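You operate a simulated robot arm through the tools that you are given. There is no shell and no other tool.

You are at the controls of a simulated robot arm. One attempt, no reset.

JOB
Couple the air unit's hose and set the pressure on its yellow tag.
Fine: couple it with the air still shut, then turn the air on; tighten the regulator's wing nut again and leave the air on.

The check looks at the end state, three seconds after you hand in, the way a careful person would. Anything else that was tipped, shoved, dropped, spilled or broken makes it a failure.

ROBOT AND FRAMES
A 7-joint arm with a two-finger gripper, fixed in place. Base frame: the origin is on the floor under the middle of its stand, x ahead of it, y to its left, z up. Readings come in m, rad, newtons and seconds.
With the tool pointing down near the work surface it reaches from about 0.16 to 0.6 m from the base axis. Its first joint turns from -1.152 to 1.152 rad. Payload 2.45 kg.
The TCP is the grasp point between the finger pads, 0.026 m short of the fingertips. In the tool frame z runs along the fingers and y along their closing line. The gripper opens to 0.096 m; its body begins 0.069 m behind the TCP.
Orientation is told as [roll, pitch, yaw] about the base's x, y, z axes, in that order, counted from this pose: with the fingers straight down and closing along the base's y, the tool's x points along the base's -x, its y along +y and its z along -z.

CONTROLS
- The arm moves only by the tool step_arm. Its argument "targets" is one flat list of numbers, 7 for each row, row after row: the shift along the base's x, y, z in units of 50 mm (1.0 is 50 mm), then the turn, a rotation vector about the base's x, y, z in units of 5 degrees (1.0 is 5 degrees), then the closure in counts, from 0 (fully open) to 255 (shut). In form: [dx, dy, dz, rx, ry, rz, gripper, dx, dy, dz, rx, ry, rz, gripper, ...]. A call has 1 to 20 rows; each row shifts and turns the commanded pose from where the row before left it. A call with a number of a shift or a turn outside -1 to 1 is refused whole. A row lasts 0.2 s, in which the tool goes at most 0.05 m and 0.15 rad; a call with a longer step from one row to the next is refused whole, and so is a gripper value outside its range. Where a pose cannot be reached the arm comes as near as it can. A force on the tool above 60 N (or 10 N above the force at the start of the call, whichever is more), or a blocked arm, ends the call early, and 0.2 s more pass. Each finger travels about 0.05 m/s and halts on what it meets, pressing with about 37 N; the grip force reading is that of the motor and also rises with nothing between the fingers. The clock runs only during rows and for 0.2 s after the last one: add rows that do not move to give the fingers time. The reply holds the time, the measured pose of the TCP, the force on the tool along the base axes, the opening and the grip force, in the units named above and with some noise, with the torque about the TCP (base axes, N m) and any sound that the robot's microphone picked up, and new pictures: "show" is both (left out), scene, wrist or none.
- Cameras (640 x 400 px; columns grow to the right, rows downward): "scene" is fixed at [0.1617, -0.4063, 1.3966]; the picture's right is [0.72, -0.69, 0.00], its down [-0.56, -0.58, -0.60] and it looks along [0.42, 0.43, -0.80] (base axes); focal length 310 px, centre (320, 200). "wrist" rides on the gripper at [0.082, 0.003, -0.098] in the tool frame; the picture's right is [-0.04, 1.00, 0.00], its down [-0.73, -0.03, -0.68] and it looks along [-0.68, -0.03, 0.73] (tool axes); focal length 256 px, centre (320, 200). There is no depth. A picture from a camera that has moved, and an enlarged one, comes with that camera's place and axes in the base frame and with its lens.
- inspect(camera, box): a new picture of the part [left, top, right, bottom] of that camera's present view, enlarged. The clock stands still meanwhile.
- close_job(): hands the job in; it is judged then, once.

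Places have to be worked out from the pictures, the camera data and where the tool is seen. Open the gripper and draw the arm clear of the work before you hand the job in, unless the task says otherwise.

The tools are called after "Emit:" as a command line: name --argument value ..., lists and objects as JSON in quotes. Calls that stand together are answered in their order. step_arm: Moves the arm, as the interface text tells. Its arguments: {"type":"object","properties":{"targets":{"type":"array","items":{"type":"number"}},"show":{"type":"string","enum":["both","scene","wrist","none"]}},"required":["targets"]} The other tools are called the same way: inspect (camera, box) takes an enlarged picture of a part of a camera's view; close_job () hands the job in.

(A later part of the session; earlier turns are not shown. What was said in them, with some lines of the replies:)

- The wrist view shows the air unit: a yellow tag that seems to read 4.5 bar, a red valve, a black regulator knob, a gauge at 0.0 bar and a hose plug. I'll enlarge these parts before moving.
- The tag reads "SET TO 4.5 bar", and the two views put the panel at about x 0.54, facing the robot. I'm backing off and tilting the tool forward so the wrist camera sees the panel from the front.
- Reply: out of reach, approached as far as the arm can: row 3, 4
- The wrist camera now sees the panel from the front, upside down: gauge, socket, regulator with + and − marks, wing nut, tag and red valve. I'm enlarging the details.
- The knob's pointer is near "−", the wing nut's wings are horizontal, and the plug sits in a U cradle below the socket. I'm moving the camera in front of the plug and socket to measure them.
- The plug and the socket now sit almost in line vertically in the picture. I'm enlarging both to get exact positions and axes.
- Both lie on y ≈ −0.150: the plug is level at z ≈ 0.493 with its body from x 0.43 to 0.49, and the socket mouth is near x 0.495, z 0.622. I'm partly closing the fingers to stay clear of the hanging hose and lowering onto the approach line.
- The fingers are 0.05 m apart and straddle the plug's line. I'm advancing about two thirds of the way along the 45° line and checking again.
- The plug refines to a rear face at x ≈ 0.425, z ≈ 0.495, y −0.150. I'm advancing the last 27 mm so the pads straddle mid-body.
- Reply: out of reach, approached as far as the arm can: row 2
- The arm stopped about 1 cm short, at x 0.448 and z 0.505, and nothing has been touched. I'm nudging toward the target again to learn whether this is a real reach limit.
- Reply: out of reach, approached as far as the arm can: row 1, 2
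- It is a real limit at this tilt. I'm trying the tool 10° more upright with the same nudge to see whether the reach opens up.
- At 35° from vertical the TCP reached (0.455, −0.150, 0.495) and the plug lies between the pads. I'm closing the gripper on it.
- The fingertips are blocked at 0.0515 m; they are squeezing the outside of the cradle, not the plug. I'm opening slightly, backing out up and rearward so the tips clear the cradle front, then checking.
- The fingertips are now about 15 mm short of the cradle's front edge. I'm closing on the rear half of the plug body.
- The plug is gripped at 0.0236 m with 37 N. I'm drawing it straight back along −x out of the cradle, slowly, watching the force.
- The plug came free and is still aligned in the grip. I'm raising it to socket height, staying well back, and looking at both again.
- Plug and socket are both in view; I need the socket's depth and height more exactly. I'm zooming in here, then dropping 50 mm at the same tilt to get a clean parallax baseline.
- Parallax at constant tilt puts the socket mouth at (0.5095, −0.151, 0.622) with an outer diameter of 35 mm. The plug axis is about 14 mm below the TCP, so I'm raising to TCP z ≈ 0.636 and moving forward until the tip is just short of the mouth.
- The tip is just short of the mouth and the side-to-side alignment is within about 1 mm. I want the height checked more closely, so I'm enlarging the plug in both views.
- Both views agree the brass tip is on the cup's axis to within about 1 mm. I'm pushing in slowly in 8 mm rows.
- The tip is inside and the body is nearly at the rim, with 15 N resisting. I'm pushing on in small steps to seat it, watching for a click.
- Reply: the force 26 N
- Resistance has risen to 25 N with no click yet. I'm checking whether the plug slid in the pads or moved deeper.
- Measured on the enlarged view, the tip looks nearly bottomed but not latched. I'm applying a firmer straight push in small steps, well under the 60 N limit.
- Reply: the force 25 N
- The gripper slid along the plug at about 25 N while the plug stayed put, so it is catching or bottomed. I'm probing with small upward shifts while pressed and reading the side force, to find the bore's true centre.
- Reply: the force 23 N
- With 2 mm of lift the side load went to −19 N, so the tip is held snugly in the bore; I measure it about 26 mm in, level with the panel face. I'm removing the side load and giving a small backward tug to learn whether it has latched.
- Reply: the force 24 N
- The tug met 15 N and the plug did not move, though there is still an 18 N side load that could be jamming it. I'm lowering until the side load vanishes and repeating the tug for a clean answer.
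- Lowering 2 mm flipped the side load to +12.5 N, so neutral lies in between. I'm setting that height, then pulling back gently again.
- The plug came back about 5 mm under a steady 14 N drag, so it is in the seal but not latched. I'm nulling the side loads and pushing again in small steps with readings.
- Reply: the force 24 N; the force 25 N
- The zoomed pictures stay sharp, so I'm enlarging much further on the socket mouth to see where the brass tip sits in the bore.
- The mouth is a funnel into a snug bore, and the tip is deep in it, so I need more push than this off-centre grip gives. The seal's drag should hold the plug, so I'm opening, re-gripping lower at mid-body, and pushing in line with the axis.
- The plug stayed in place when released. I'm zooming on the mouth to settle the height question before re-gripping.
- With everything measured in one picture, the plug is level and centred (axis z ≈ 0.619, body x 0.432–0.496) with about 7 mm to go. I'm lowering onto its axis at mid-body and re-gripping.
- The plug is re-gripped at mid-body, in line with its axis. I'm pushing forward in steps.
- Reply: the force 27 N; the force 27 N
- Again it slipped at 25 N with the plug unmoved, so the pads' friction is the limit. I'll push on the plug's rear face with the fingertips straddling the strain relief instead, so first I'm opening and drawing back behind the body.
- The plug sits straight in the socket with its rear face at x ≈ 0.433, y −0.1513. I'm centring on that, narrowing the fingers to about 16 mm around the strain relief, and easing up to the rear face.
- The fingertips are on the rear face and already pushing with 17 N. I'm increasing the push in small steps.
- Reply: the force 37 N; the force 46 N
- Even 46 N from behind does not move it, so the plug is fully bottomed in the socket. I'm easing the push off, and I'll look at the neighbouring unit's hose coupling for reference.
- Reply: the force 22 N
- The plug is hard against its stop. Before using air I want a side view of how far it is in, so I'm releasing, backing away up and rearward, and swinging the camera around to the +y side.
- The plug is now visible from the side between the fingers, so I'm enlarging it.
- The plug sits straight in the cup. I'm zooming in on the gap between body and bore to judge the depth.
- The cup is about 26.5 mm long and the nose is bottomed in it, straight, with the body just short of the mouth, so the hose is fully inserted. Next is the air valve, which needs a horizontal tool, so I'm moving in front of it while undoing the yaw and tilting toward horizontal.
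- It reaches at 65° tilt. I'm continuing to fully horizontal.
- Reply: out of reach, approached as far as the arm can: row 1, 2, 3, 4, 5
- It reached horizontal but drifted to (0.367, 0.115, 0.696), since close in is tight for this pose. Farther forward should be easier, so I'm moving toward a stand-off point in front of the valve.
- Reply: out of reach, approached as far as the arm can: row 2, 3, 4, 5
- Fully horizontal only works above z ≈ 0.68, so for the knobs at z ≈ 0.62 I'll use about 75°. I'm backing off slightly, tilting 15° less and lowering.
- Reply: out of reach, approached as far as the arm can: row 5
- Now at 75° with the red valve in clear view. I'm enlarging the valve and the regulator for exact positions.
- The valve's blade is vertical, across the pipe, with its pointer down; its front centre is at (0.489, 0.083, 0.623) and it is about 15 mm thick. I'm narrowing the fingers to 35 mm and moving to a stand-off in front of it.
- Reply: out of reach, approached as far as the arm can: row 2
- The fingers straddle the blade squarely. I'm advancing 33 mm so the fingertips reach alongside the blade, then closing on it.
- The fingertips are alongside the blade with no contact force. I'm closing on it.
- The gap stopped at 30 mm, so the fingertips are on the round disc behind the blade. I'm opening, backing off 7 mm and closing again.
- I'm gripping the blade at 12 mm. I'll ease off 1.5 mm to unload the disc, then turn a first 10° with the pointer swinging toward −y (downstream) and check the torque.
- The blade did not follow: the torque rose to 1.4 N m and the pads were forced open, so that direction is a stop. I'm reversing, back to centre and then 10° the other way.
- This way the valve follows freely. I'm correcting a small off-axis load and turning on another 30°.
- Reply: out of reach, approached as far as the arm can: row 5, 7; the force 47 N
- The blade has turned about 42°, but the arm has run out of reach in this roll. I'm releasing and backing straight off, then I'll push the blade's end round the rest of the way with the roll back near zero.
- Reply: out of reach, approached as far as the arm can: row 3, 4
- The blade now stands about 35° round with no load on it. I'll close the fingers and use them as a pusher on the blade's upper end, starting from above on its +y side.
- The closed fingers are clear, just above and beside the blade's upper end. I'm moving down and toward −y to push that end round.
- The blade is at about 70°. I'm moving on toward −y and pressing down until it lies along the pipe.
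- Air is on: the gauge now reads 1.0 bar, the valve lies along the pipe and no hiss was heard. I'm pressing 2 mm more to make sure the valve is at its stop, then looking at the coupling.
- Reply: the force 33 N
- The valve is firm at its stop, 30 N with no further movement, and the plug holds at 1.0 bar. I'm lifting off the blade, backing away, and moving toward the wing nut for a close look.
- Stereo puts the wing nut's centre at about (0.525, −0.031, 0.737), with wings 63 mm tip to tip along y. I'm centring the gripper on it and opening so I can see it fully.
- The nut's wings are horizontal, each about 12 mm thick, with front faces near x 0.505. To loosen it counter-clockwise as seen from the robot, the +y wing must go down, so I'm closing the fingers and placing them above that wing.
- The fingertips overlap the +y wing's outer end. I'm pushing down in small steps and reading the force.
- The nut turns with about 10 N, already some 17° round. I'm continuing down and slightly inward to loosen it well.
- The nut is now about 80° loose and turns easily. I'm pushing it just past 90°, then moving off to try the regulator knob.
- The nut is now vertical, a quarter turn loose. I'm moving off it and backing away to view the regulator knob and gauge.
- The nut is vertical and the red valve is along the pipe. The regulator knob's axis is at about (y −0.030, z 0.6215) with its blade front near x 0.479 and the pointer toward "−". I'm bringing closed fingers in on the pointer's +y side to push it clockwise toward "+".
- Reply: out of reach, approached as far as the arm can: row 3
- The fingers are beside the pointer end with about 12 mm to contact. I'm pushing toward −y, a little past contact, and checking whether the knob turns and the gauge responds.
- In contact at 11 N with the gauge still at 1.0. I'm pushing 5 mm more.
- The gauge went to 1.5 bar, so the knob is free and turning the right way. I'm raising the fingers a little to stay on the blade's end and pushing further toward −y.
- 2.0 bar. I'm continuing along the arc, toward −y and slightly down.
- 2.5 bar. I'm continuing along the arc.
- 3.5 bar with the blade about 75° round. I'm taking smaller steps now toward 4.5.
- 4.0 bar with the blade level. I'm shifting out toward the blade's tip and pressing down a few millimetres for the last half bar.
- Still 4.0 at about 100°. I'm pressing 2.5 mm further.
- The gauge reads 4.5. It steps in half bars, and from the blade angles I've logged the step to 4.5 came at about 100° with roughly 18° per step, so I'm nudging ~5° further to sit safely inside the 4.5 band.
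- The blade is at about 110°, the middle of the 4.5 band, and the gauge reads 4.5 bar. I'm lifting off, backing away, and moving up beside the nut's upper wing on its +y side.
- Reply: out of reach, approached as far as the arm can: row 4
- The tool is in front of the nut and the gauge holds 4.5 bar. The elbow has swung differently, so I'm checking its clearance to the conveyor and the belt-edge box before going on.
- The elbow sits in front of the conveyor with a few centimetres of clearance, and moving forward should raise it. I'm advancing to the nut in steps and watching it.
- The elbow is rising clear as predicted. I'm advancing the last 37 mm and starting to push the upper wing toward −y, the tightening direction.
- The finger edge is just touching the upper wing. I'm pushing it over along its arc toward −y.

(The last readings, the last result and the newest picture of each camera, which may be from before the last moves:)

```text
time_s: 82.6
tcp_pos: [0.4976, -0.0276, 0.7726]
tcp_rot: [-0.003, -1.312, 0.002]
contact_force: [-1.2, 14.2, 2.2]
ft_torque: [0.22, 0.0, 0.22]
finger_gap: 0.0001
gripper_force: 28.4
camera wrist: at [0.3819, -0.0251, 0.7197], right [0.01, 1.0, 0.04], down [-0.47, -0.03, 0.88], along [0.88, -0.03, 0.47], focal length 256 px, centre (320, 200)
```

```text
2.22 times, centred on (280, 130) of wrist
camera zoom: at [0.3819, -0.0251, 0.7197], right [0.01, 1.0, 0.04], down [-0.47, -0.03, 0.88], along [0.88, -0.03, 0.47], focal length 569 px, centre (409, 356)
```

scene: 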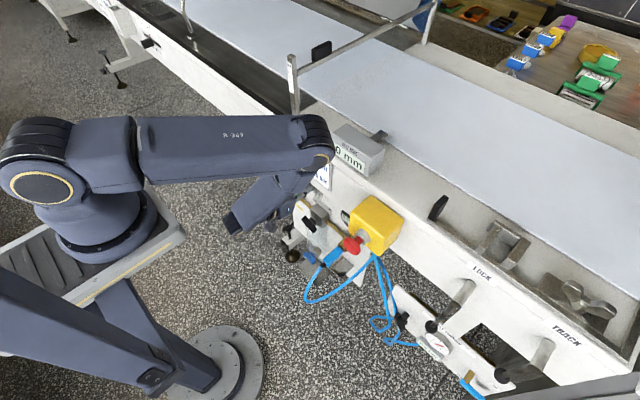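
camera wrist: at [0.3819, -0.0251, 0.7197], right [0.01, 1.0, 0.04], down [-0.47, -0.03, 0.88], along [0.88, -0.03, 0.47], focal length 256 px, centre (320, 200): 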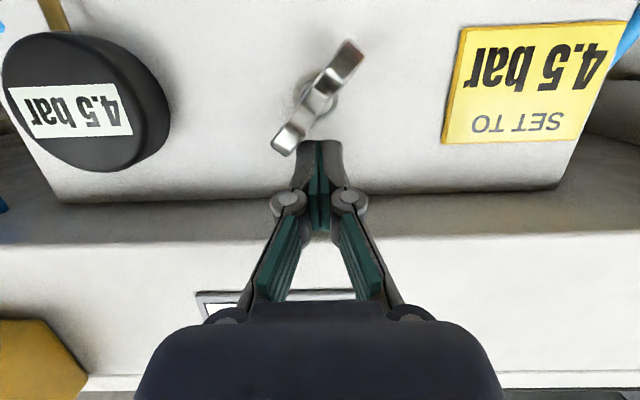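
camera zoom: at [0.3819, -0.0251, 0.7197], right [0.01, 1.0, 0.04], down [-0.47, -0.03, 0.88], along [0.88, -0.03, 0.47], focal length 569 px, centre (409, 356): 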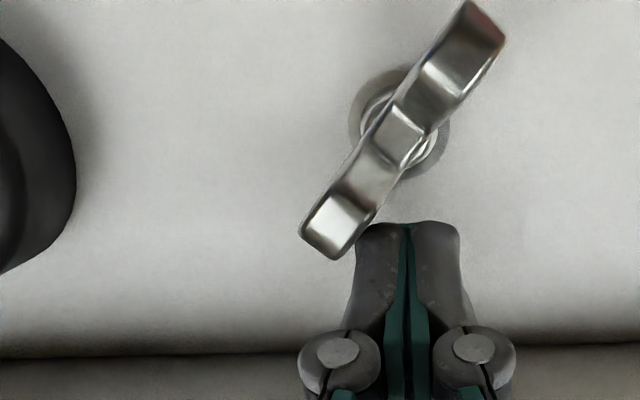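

The nut is about 40° back toward tight. I'm continuing along the arc to horizontal.

Emit:
step_arm --targets '[0, -0.13, -0.04, 0, 0, 0, 255, 0, -0.12, -0.08, 0, 0, 0, 255, 0, -0.15, -0.08, 0, 0, 0, 255, 0, 0, 0, 0, 0, 0, 255]' --show "wrist"

Emit:
inspect --camera "wrist" --box '[160, 40, 400, 220]'

```text
time_s: 83.6
tcp_pos: [0.4966, -0.0496, 0.7623]
tcp_rot: [-0.018, -1.308, 0.012]
contact_force: [2.3, -1.4, 3.9]
ft_torque: [-0.03, -0.09, -0.01]
finger_gap: 0.0001
gripper_force: 28.1
camera wrist: at [0.3817, -0.0469, 0.7108], right [0.02, 1.0, 0.03], down [-0.47, -0.02, 0.88], along [0.88, -0.03, 0.47], focal length 256 px, centre (320, 200)
```

wrist: 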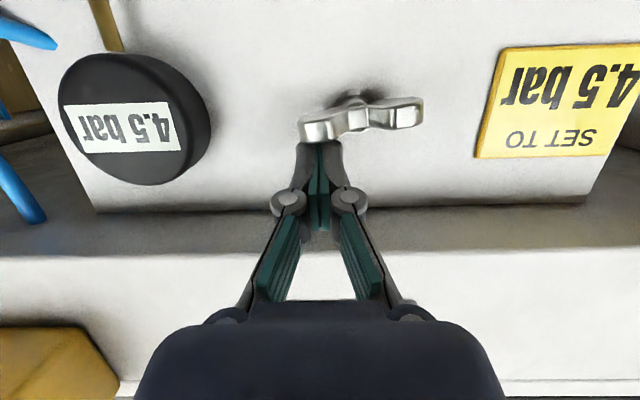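

```text
2.22 times, centred on (280, 130) of wrist
camera zoom: at [0.3817, -0.0469, 0.7108], right [0.02, 1.0, 0.03], down [-0.47, -0.02, 0.88], along [0.88, -0.03, 0.47], focal length 569 px, centre (409, 356)
```

zoom: 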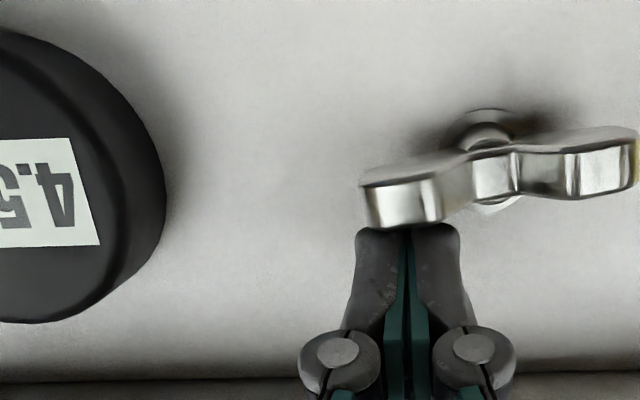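

The nut is nearly horizontal and the gauge still reads 4.5. I'm pressing the −y wing down to tighten it until it comes up firm.

Emit:
step_arm --targets '[0, 0, -0.08, 0, 0, 0, 255, 0, 0, 0, 0, 0, 0, 255]' --show "none"

Emit:
step_arm --targets '[0, 0, -0.05, 0, 0, 0, 255, 0, 0, 0, 0, 0, 0, 255]' --show "wrist"

Emit:
inspect --camera "wrist" --box '[160, 40, 480, 220]'

```text
time_s: 84.2
tcp_pos: [0.4967, -0.0496, 0.7595]
tcp_rot: [-0.002, -1.31, 0.003]
contact_force: [1.1, -3.2, 6.0]
ft_torque: [-0.01, -0.16, -0.05]
finger_gap: 0.0061
gripper_force: 28.4
```

```text
time_s: 84.8
tcp_pos: [0.4978, -0.049, 0.7584]
tcp_rot: [0.006, -1.318, -0.005]
contact_force: [-10.0, -0.4, 32.9]
ft_torque: [0.02, -0.46, 0.09]
finger_gap: 0.006
gripper_force: 28.6
camera wrist: at [0.3824, -0.0455, 0.7053], right [0.01, 1.0, 0.04], down [-0.47, -0.03, 0.88], along [0.88, -0.03, 0.47], focal length 256 px, centre (320, 200)
```

wrist: 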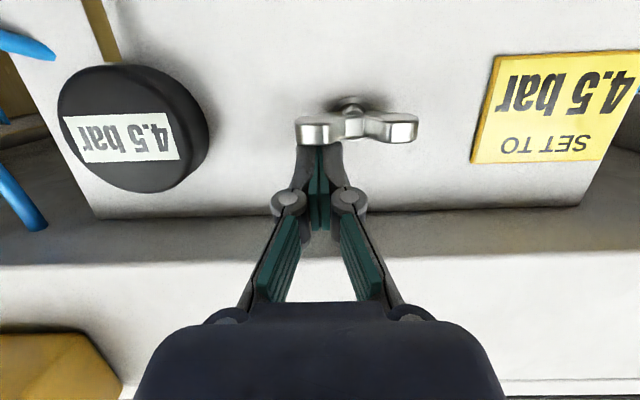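

```text
2.00 times, centred on (320, 130) of wrist
camera zoom: at [0.3824, -0.0455, 0.7053], right [0.01, 1.0, 0.04], down [-0.47, -0.03, 0.88], along [0.88, -0.03, 0.47], focal length 512 px, centre (320, 340)
```

zoom: 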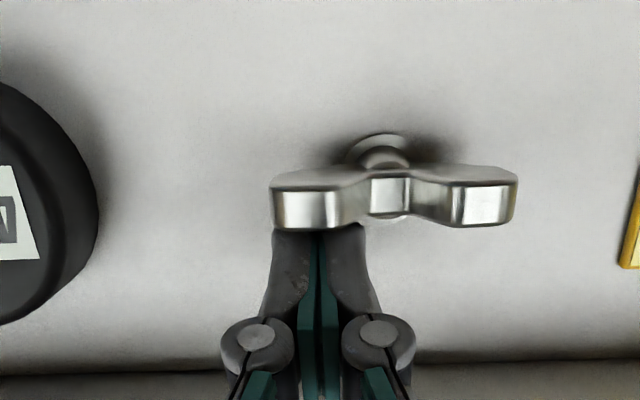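

The nut is horizontal and firm at its stop: 33 N with no further movement. I'm lifting off and backing away to check everything.

Emit:
step_arm --targets '[0, 0, 0.1, 0, 0, 0, 255, 0, 0, 0.1, 0, 0, 0, 255, -0.4, 0, 0, 0, 0, 0, 255, -0.5, 0, 0, 0, 0, 0, 255, -0.4, 0, 0, 0, 0, 0, 200, 0, 0, 0, 0, 0, 0, 120]'

Emit:
inspect --camera "scene" --box '[260, 160, 400, 300]'

Emit:
inspect --camera "wrist" --box '[80, 0, 480, 220]'

```text
time_s: 86.2
tcp_pos: [0.4314, -0.0491, 0.7649]
tcp_rot: [0.0, -1.309, 0.0]
contact_force: [-0.4, -0.1, -0.2]
ft_torque: [0.01, 0.02, 0.01]
finger_gap: 0.0492
gripper_force: 0.0
camera wrist: at [0.316, -0.0459, 0.7137], right [0.01, 1.0, 0.04], down [-0.47, -0.03, 0.88], along [0.88, -0.03, 0.47], focal length 256 px, centre (320, 200)
```

scene: 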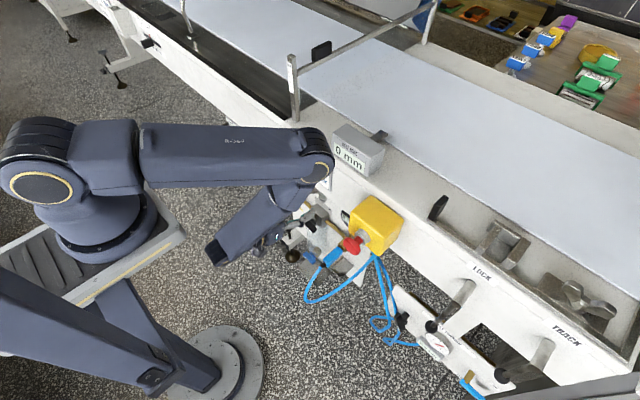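
wrist: 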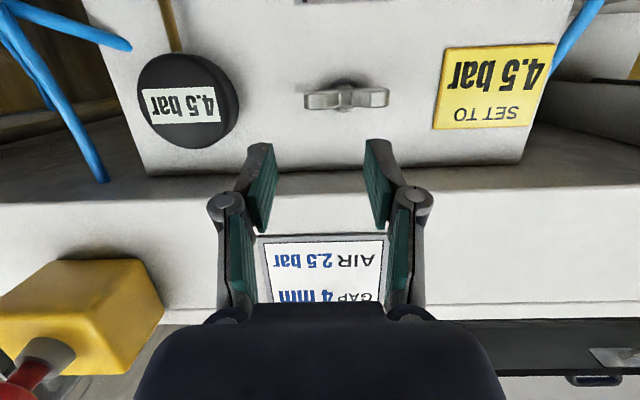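

```text
2.86 times, centred on (330, 230) of scene
camera zoom: at [0.1617, -0.4063, 1.3966], right [0.72, -0.69, 0.0], down [-0.56, -0.58, -0.6], along [0.42, 0.43, -0.8], focal length 887 px, centre (291, 114)
```

zoom: 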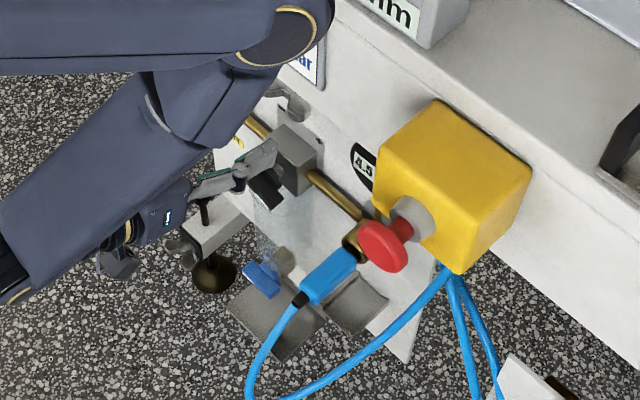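

```text
1.60 times, centred on (280, 110) of wrist
camera zoom: at [0.316, -0.0459, 0.7137], right [0.01, 1.0, 0.04], down [-0.47, -0.03, 0.88], along [0.88, -0.03, 0.47], focal length 410 px, centre (384, 344)
```

zoom: 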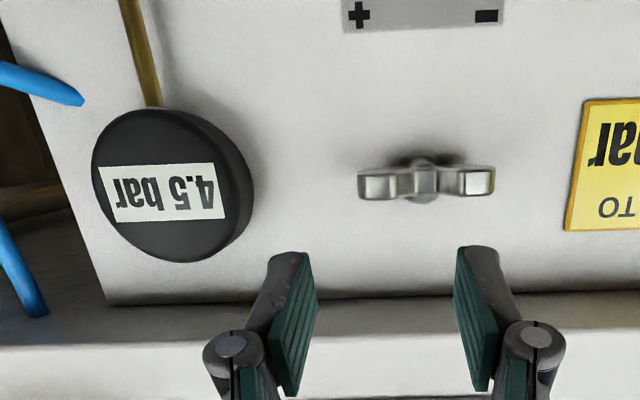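

Gauge 4.5 bar, nut tight and horizontal. I'm re-checking that the plug sits exactly where it was when hard-bottomed, using the same enlarged crops as before.

Emit:
inspect --camera "scene" --box '[335, 230, 365, 260]'

Emit:
inspect --camera "scene" --box '[310, 225, 370, 285]'

```text
13.33 times, centred on (350, 245) of scene
camera zoom: at [0.1617, -0.4063, 1.3966], right [0.72, -0.69, 0.0], down [-0.56, -0.58, -0.6], along [0.42, 0.43, -0.8], focal length 4141 px, centre (-80, -400)
```

zoom: 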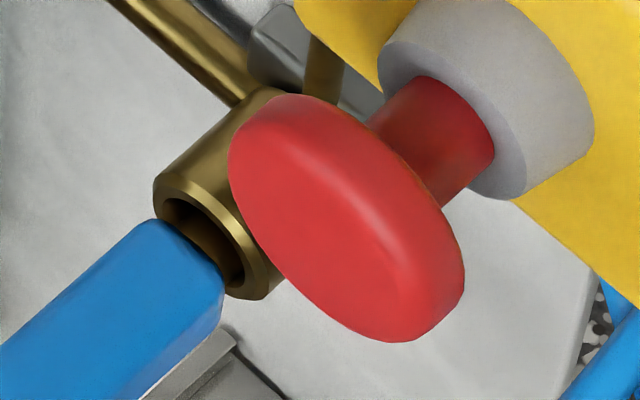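

```text
6.67 times, centred on (340, 255) of scene
camera zoom: at [0.1617, -0.4063, 1.3966], right [0.72, -0.69, 0.0], down [-0.56, -0.58, -0.6], along [0.42, 0.43, -0.8], focal length 2070 px, centre (187, -167)
```

zoom: 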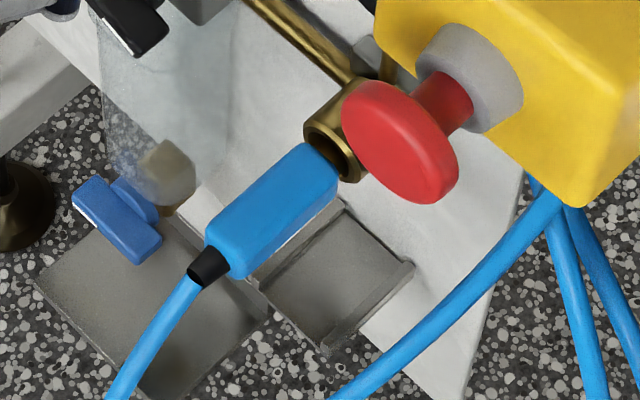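

The plug is where it bottomed, straight and undisturbed. I'm opening the gripper fully and drawing back further, which also gives a last overall look at the panel.

Emit:
step_arm --targets '[-0.3, 0, 0, 0, 0.5, 0, 0, -0.3, 0.1, 0, 0, 1, 0, 0, -0.3, 0.1, 0, 0, 1, 0, 0, -0.3, 0.1, 0, 0, 1, 0, 0, 0, 0.1, 0, 0, 1, 0, 0, 0, 0.1, 0, 0, 1, 0, 0, 0, 0, 0, 0, 1, 0, 0, 0, 0, 0, 0, 0, 0, 0]'

Emit:
inspect --camera "wrist" --box '[100, 0, 540, 250]'

```text
time_s: 88.0
tcp_pos: [0.3717, -0.0224, 0.7673]
tcp_rot: [-0.002, -0.74, 0.0]
contact_force: [0.2, 0.0, -0.2]
ft_torque: [0.0, 0.04, -0.01]
finger_gap: 0.096
gripper_force: 0.1
camera wrist: at [0.2461, -0.019, 0.7855], right [0.03, 1.0, 0.03], down [0.08, -0.03, 1.0], along [1.0, -0.03, -0.08], focal length 256 px, centre (320, 200)
```

scene: 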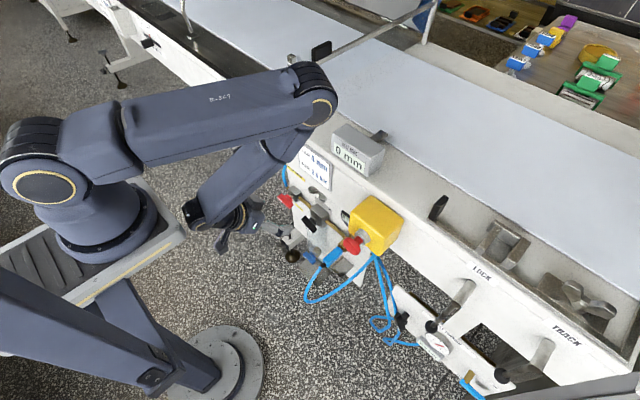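
wrist: 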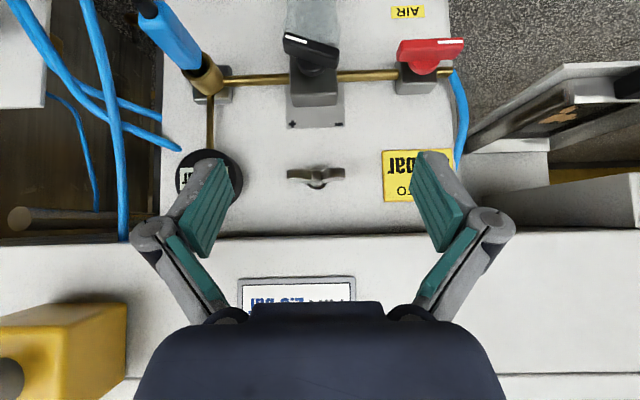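

```text
1.45 times, centred on (320, 125) of wrist
camera zoom: at [0.2461, -0.019, 0.7855], right [0.03, 1.0, 0.03], down [0.08, -0.03, 1.0], along [1.0, -0.03, -0.08], focal length 372 px, centre (320, 309)
```

zoom: 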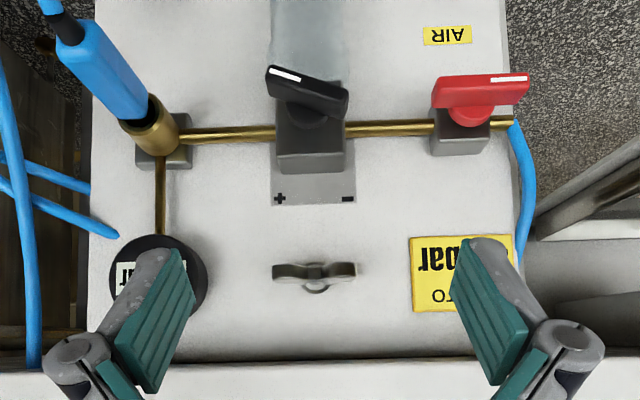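

All parts look right from here. I'm taking one last enlarged look at the coupling and the knob from this higher angle before handing in.

Emit:
inspect --camera "wrist" --box '[150, 20, 250, 110]'

Emit:
inspect --camera "wrist" --box '[260, 20, 480, 130]'

```text
4.44 times, centred on (200, 65) of wrist
camera zoom: at [0.2461, -0.019, 0.7855], right [0.03, 1.0, 0.03], down [0.08, -0.03, 1.0], along [1.0, -0.03, -0.08], focal length 1138 px, centre (853, 800)
```

zoom: 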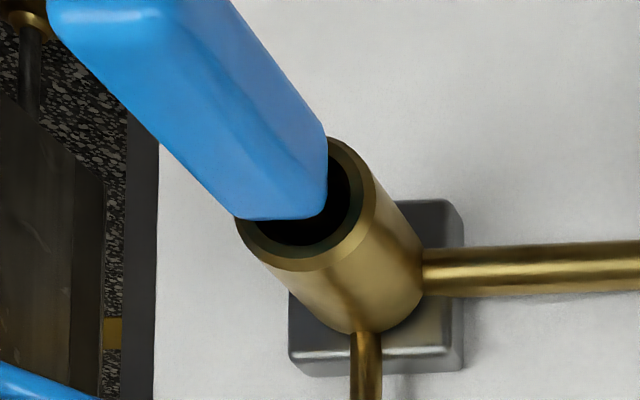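

```text
2.91 times, centred on (370, 75) of wrist
camera zoom: at [0.2461, -0.019, 0.7855], right [0.03, 1.0, 0.03], down [0.08, -0.03, 1.0], along [1.0, -0.03, -0.08], focal length 745 px, centre (174, 564)
```

zoom: 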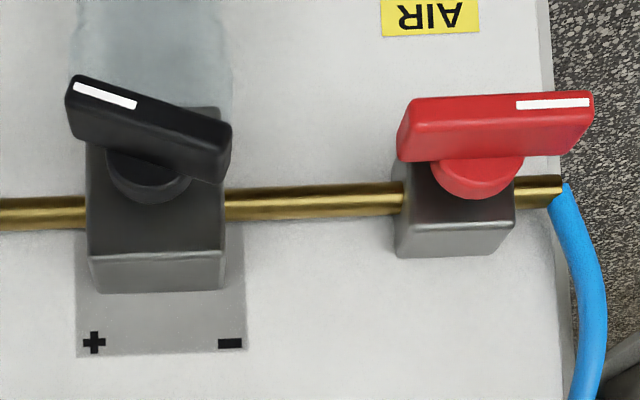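

The valve is open along the pipe, the gauge reads 4.5, the nut is tight, and the plug is bottomed and straight. I'm drawing the open gripper a bit further away and confirming nothing changes.

Emit:
step_arm --targets '[-0.2, 0.2, 0.3, 0, 0, 0, 0, -0.2, 0.2, 0.3, 0, 0, 0, 0, 0, 0.2, 0.3, 0, 0, 0, 0, 0, 0, 0, 0, 0, 0, 0]'

Emit:
inspect --camera "scene" --box '[250, 150, 410, 310]'

```text
time_s: 89.0
tcp_pos: [0.3743, 0.0055, 0.7686]
tcp_rot: [0.0, -0.743, 0.001]
contact_force: [0.2, -0.3, 0.5]
ft_torque: [0.0, -0.01, 0.01]
finger_gap: 0.0959
gripper_force: 0.1
out of reach, approached as far as the arm can: row 1, 2, 3
camera wrist: at [0.2477, 0.009, 0.7884], right [0.03, 1.0, 0.03], down [0.08, -0.03, 1.0], along [1.0, -0.03, -0.08], focal length 256 px, centre (320, 200)
```

scene: 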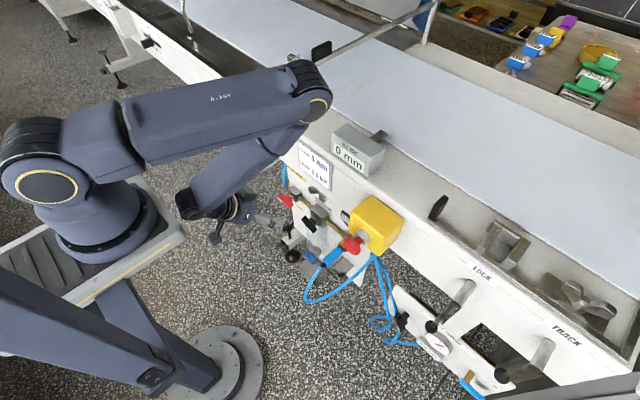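
wrist: 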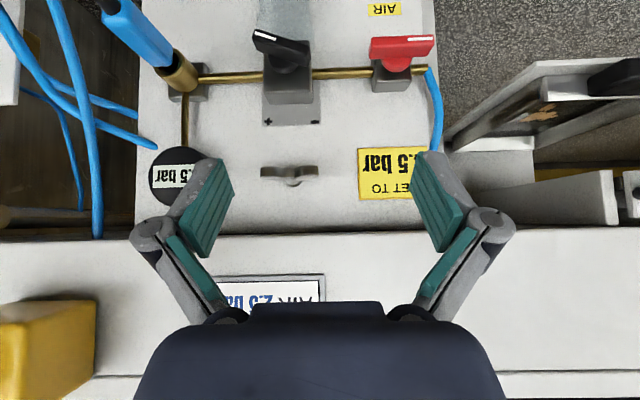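

```text
2.50 times, centred on (330, 230) of scene
camera zoom: at [0.1617, -0.4062, 1.3966], right [0.72, -0.69, 0.0], down [-0.56, -0.58, -0.6], along [0.42, 0.43, -0.8], focal length 776 px, centre (295, 125)
```

zoom: 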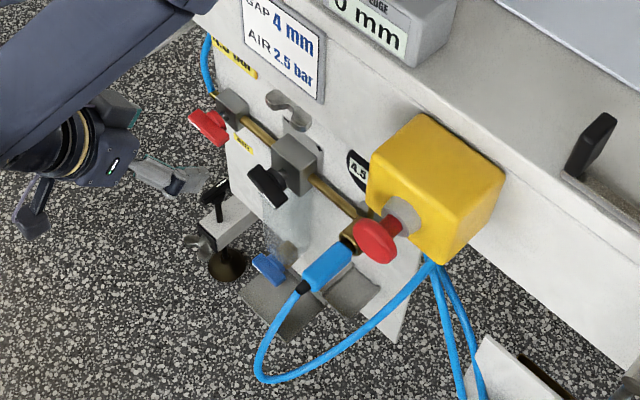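

The gripper is open and clear of the panel. The plug is seated, the valve is on at its stop, the gauge reads 4.5 bar to match the yellow tag, the wing nut is tight, and nothing else was disturbed, so I'm handing in.

Emit:
close_job

```text
The job is handed in.
```

The hose is coupled, the air is on, and the gauge reads 4.5 bar, matching the yellow tag. I've handed the job in; the check result hasn't come back.

- **Coupling:** I pushed the plug in with the air still shut. It stopped hard in the socket and didn't move under about 46 N from behind. I heard no click. An earlier, less firm push let it slide back about 5 mm at 14 N, so it may be held by the seal rather than a latch. I didn't tug it again after the final push. It has stayed in place at 4.5 bar with no hiss.
- **Air valve:** It is turned along the pipe and firm against its stop.
- **Pressure:** The gauge only shows half-bar steps. From the knob angles I estimate the knob sits mid-band, at about 4.5 bar.
- **Wing nut:** I loosened it a quarter turn to free the knob. Afterwards I tightened it until it was firm, with its wings level as they were at the start.

On the first try to grip the plug, the fingertips squeezed the outside of its cradle for about a second. It looked undamaged afterwards. Nothing else was moved, and the gripper is open and clear of the panel.
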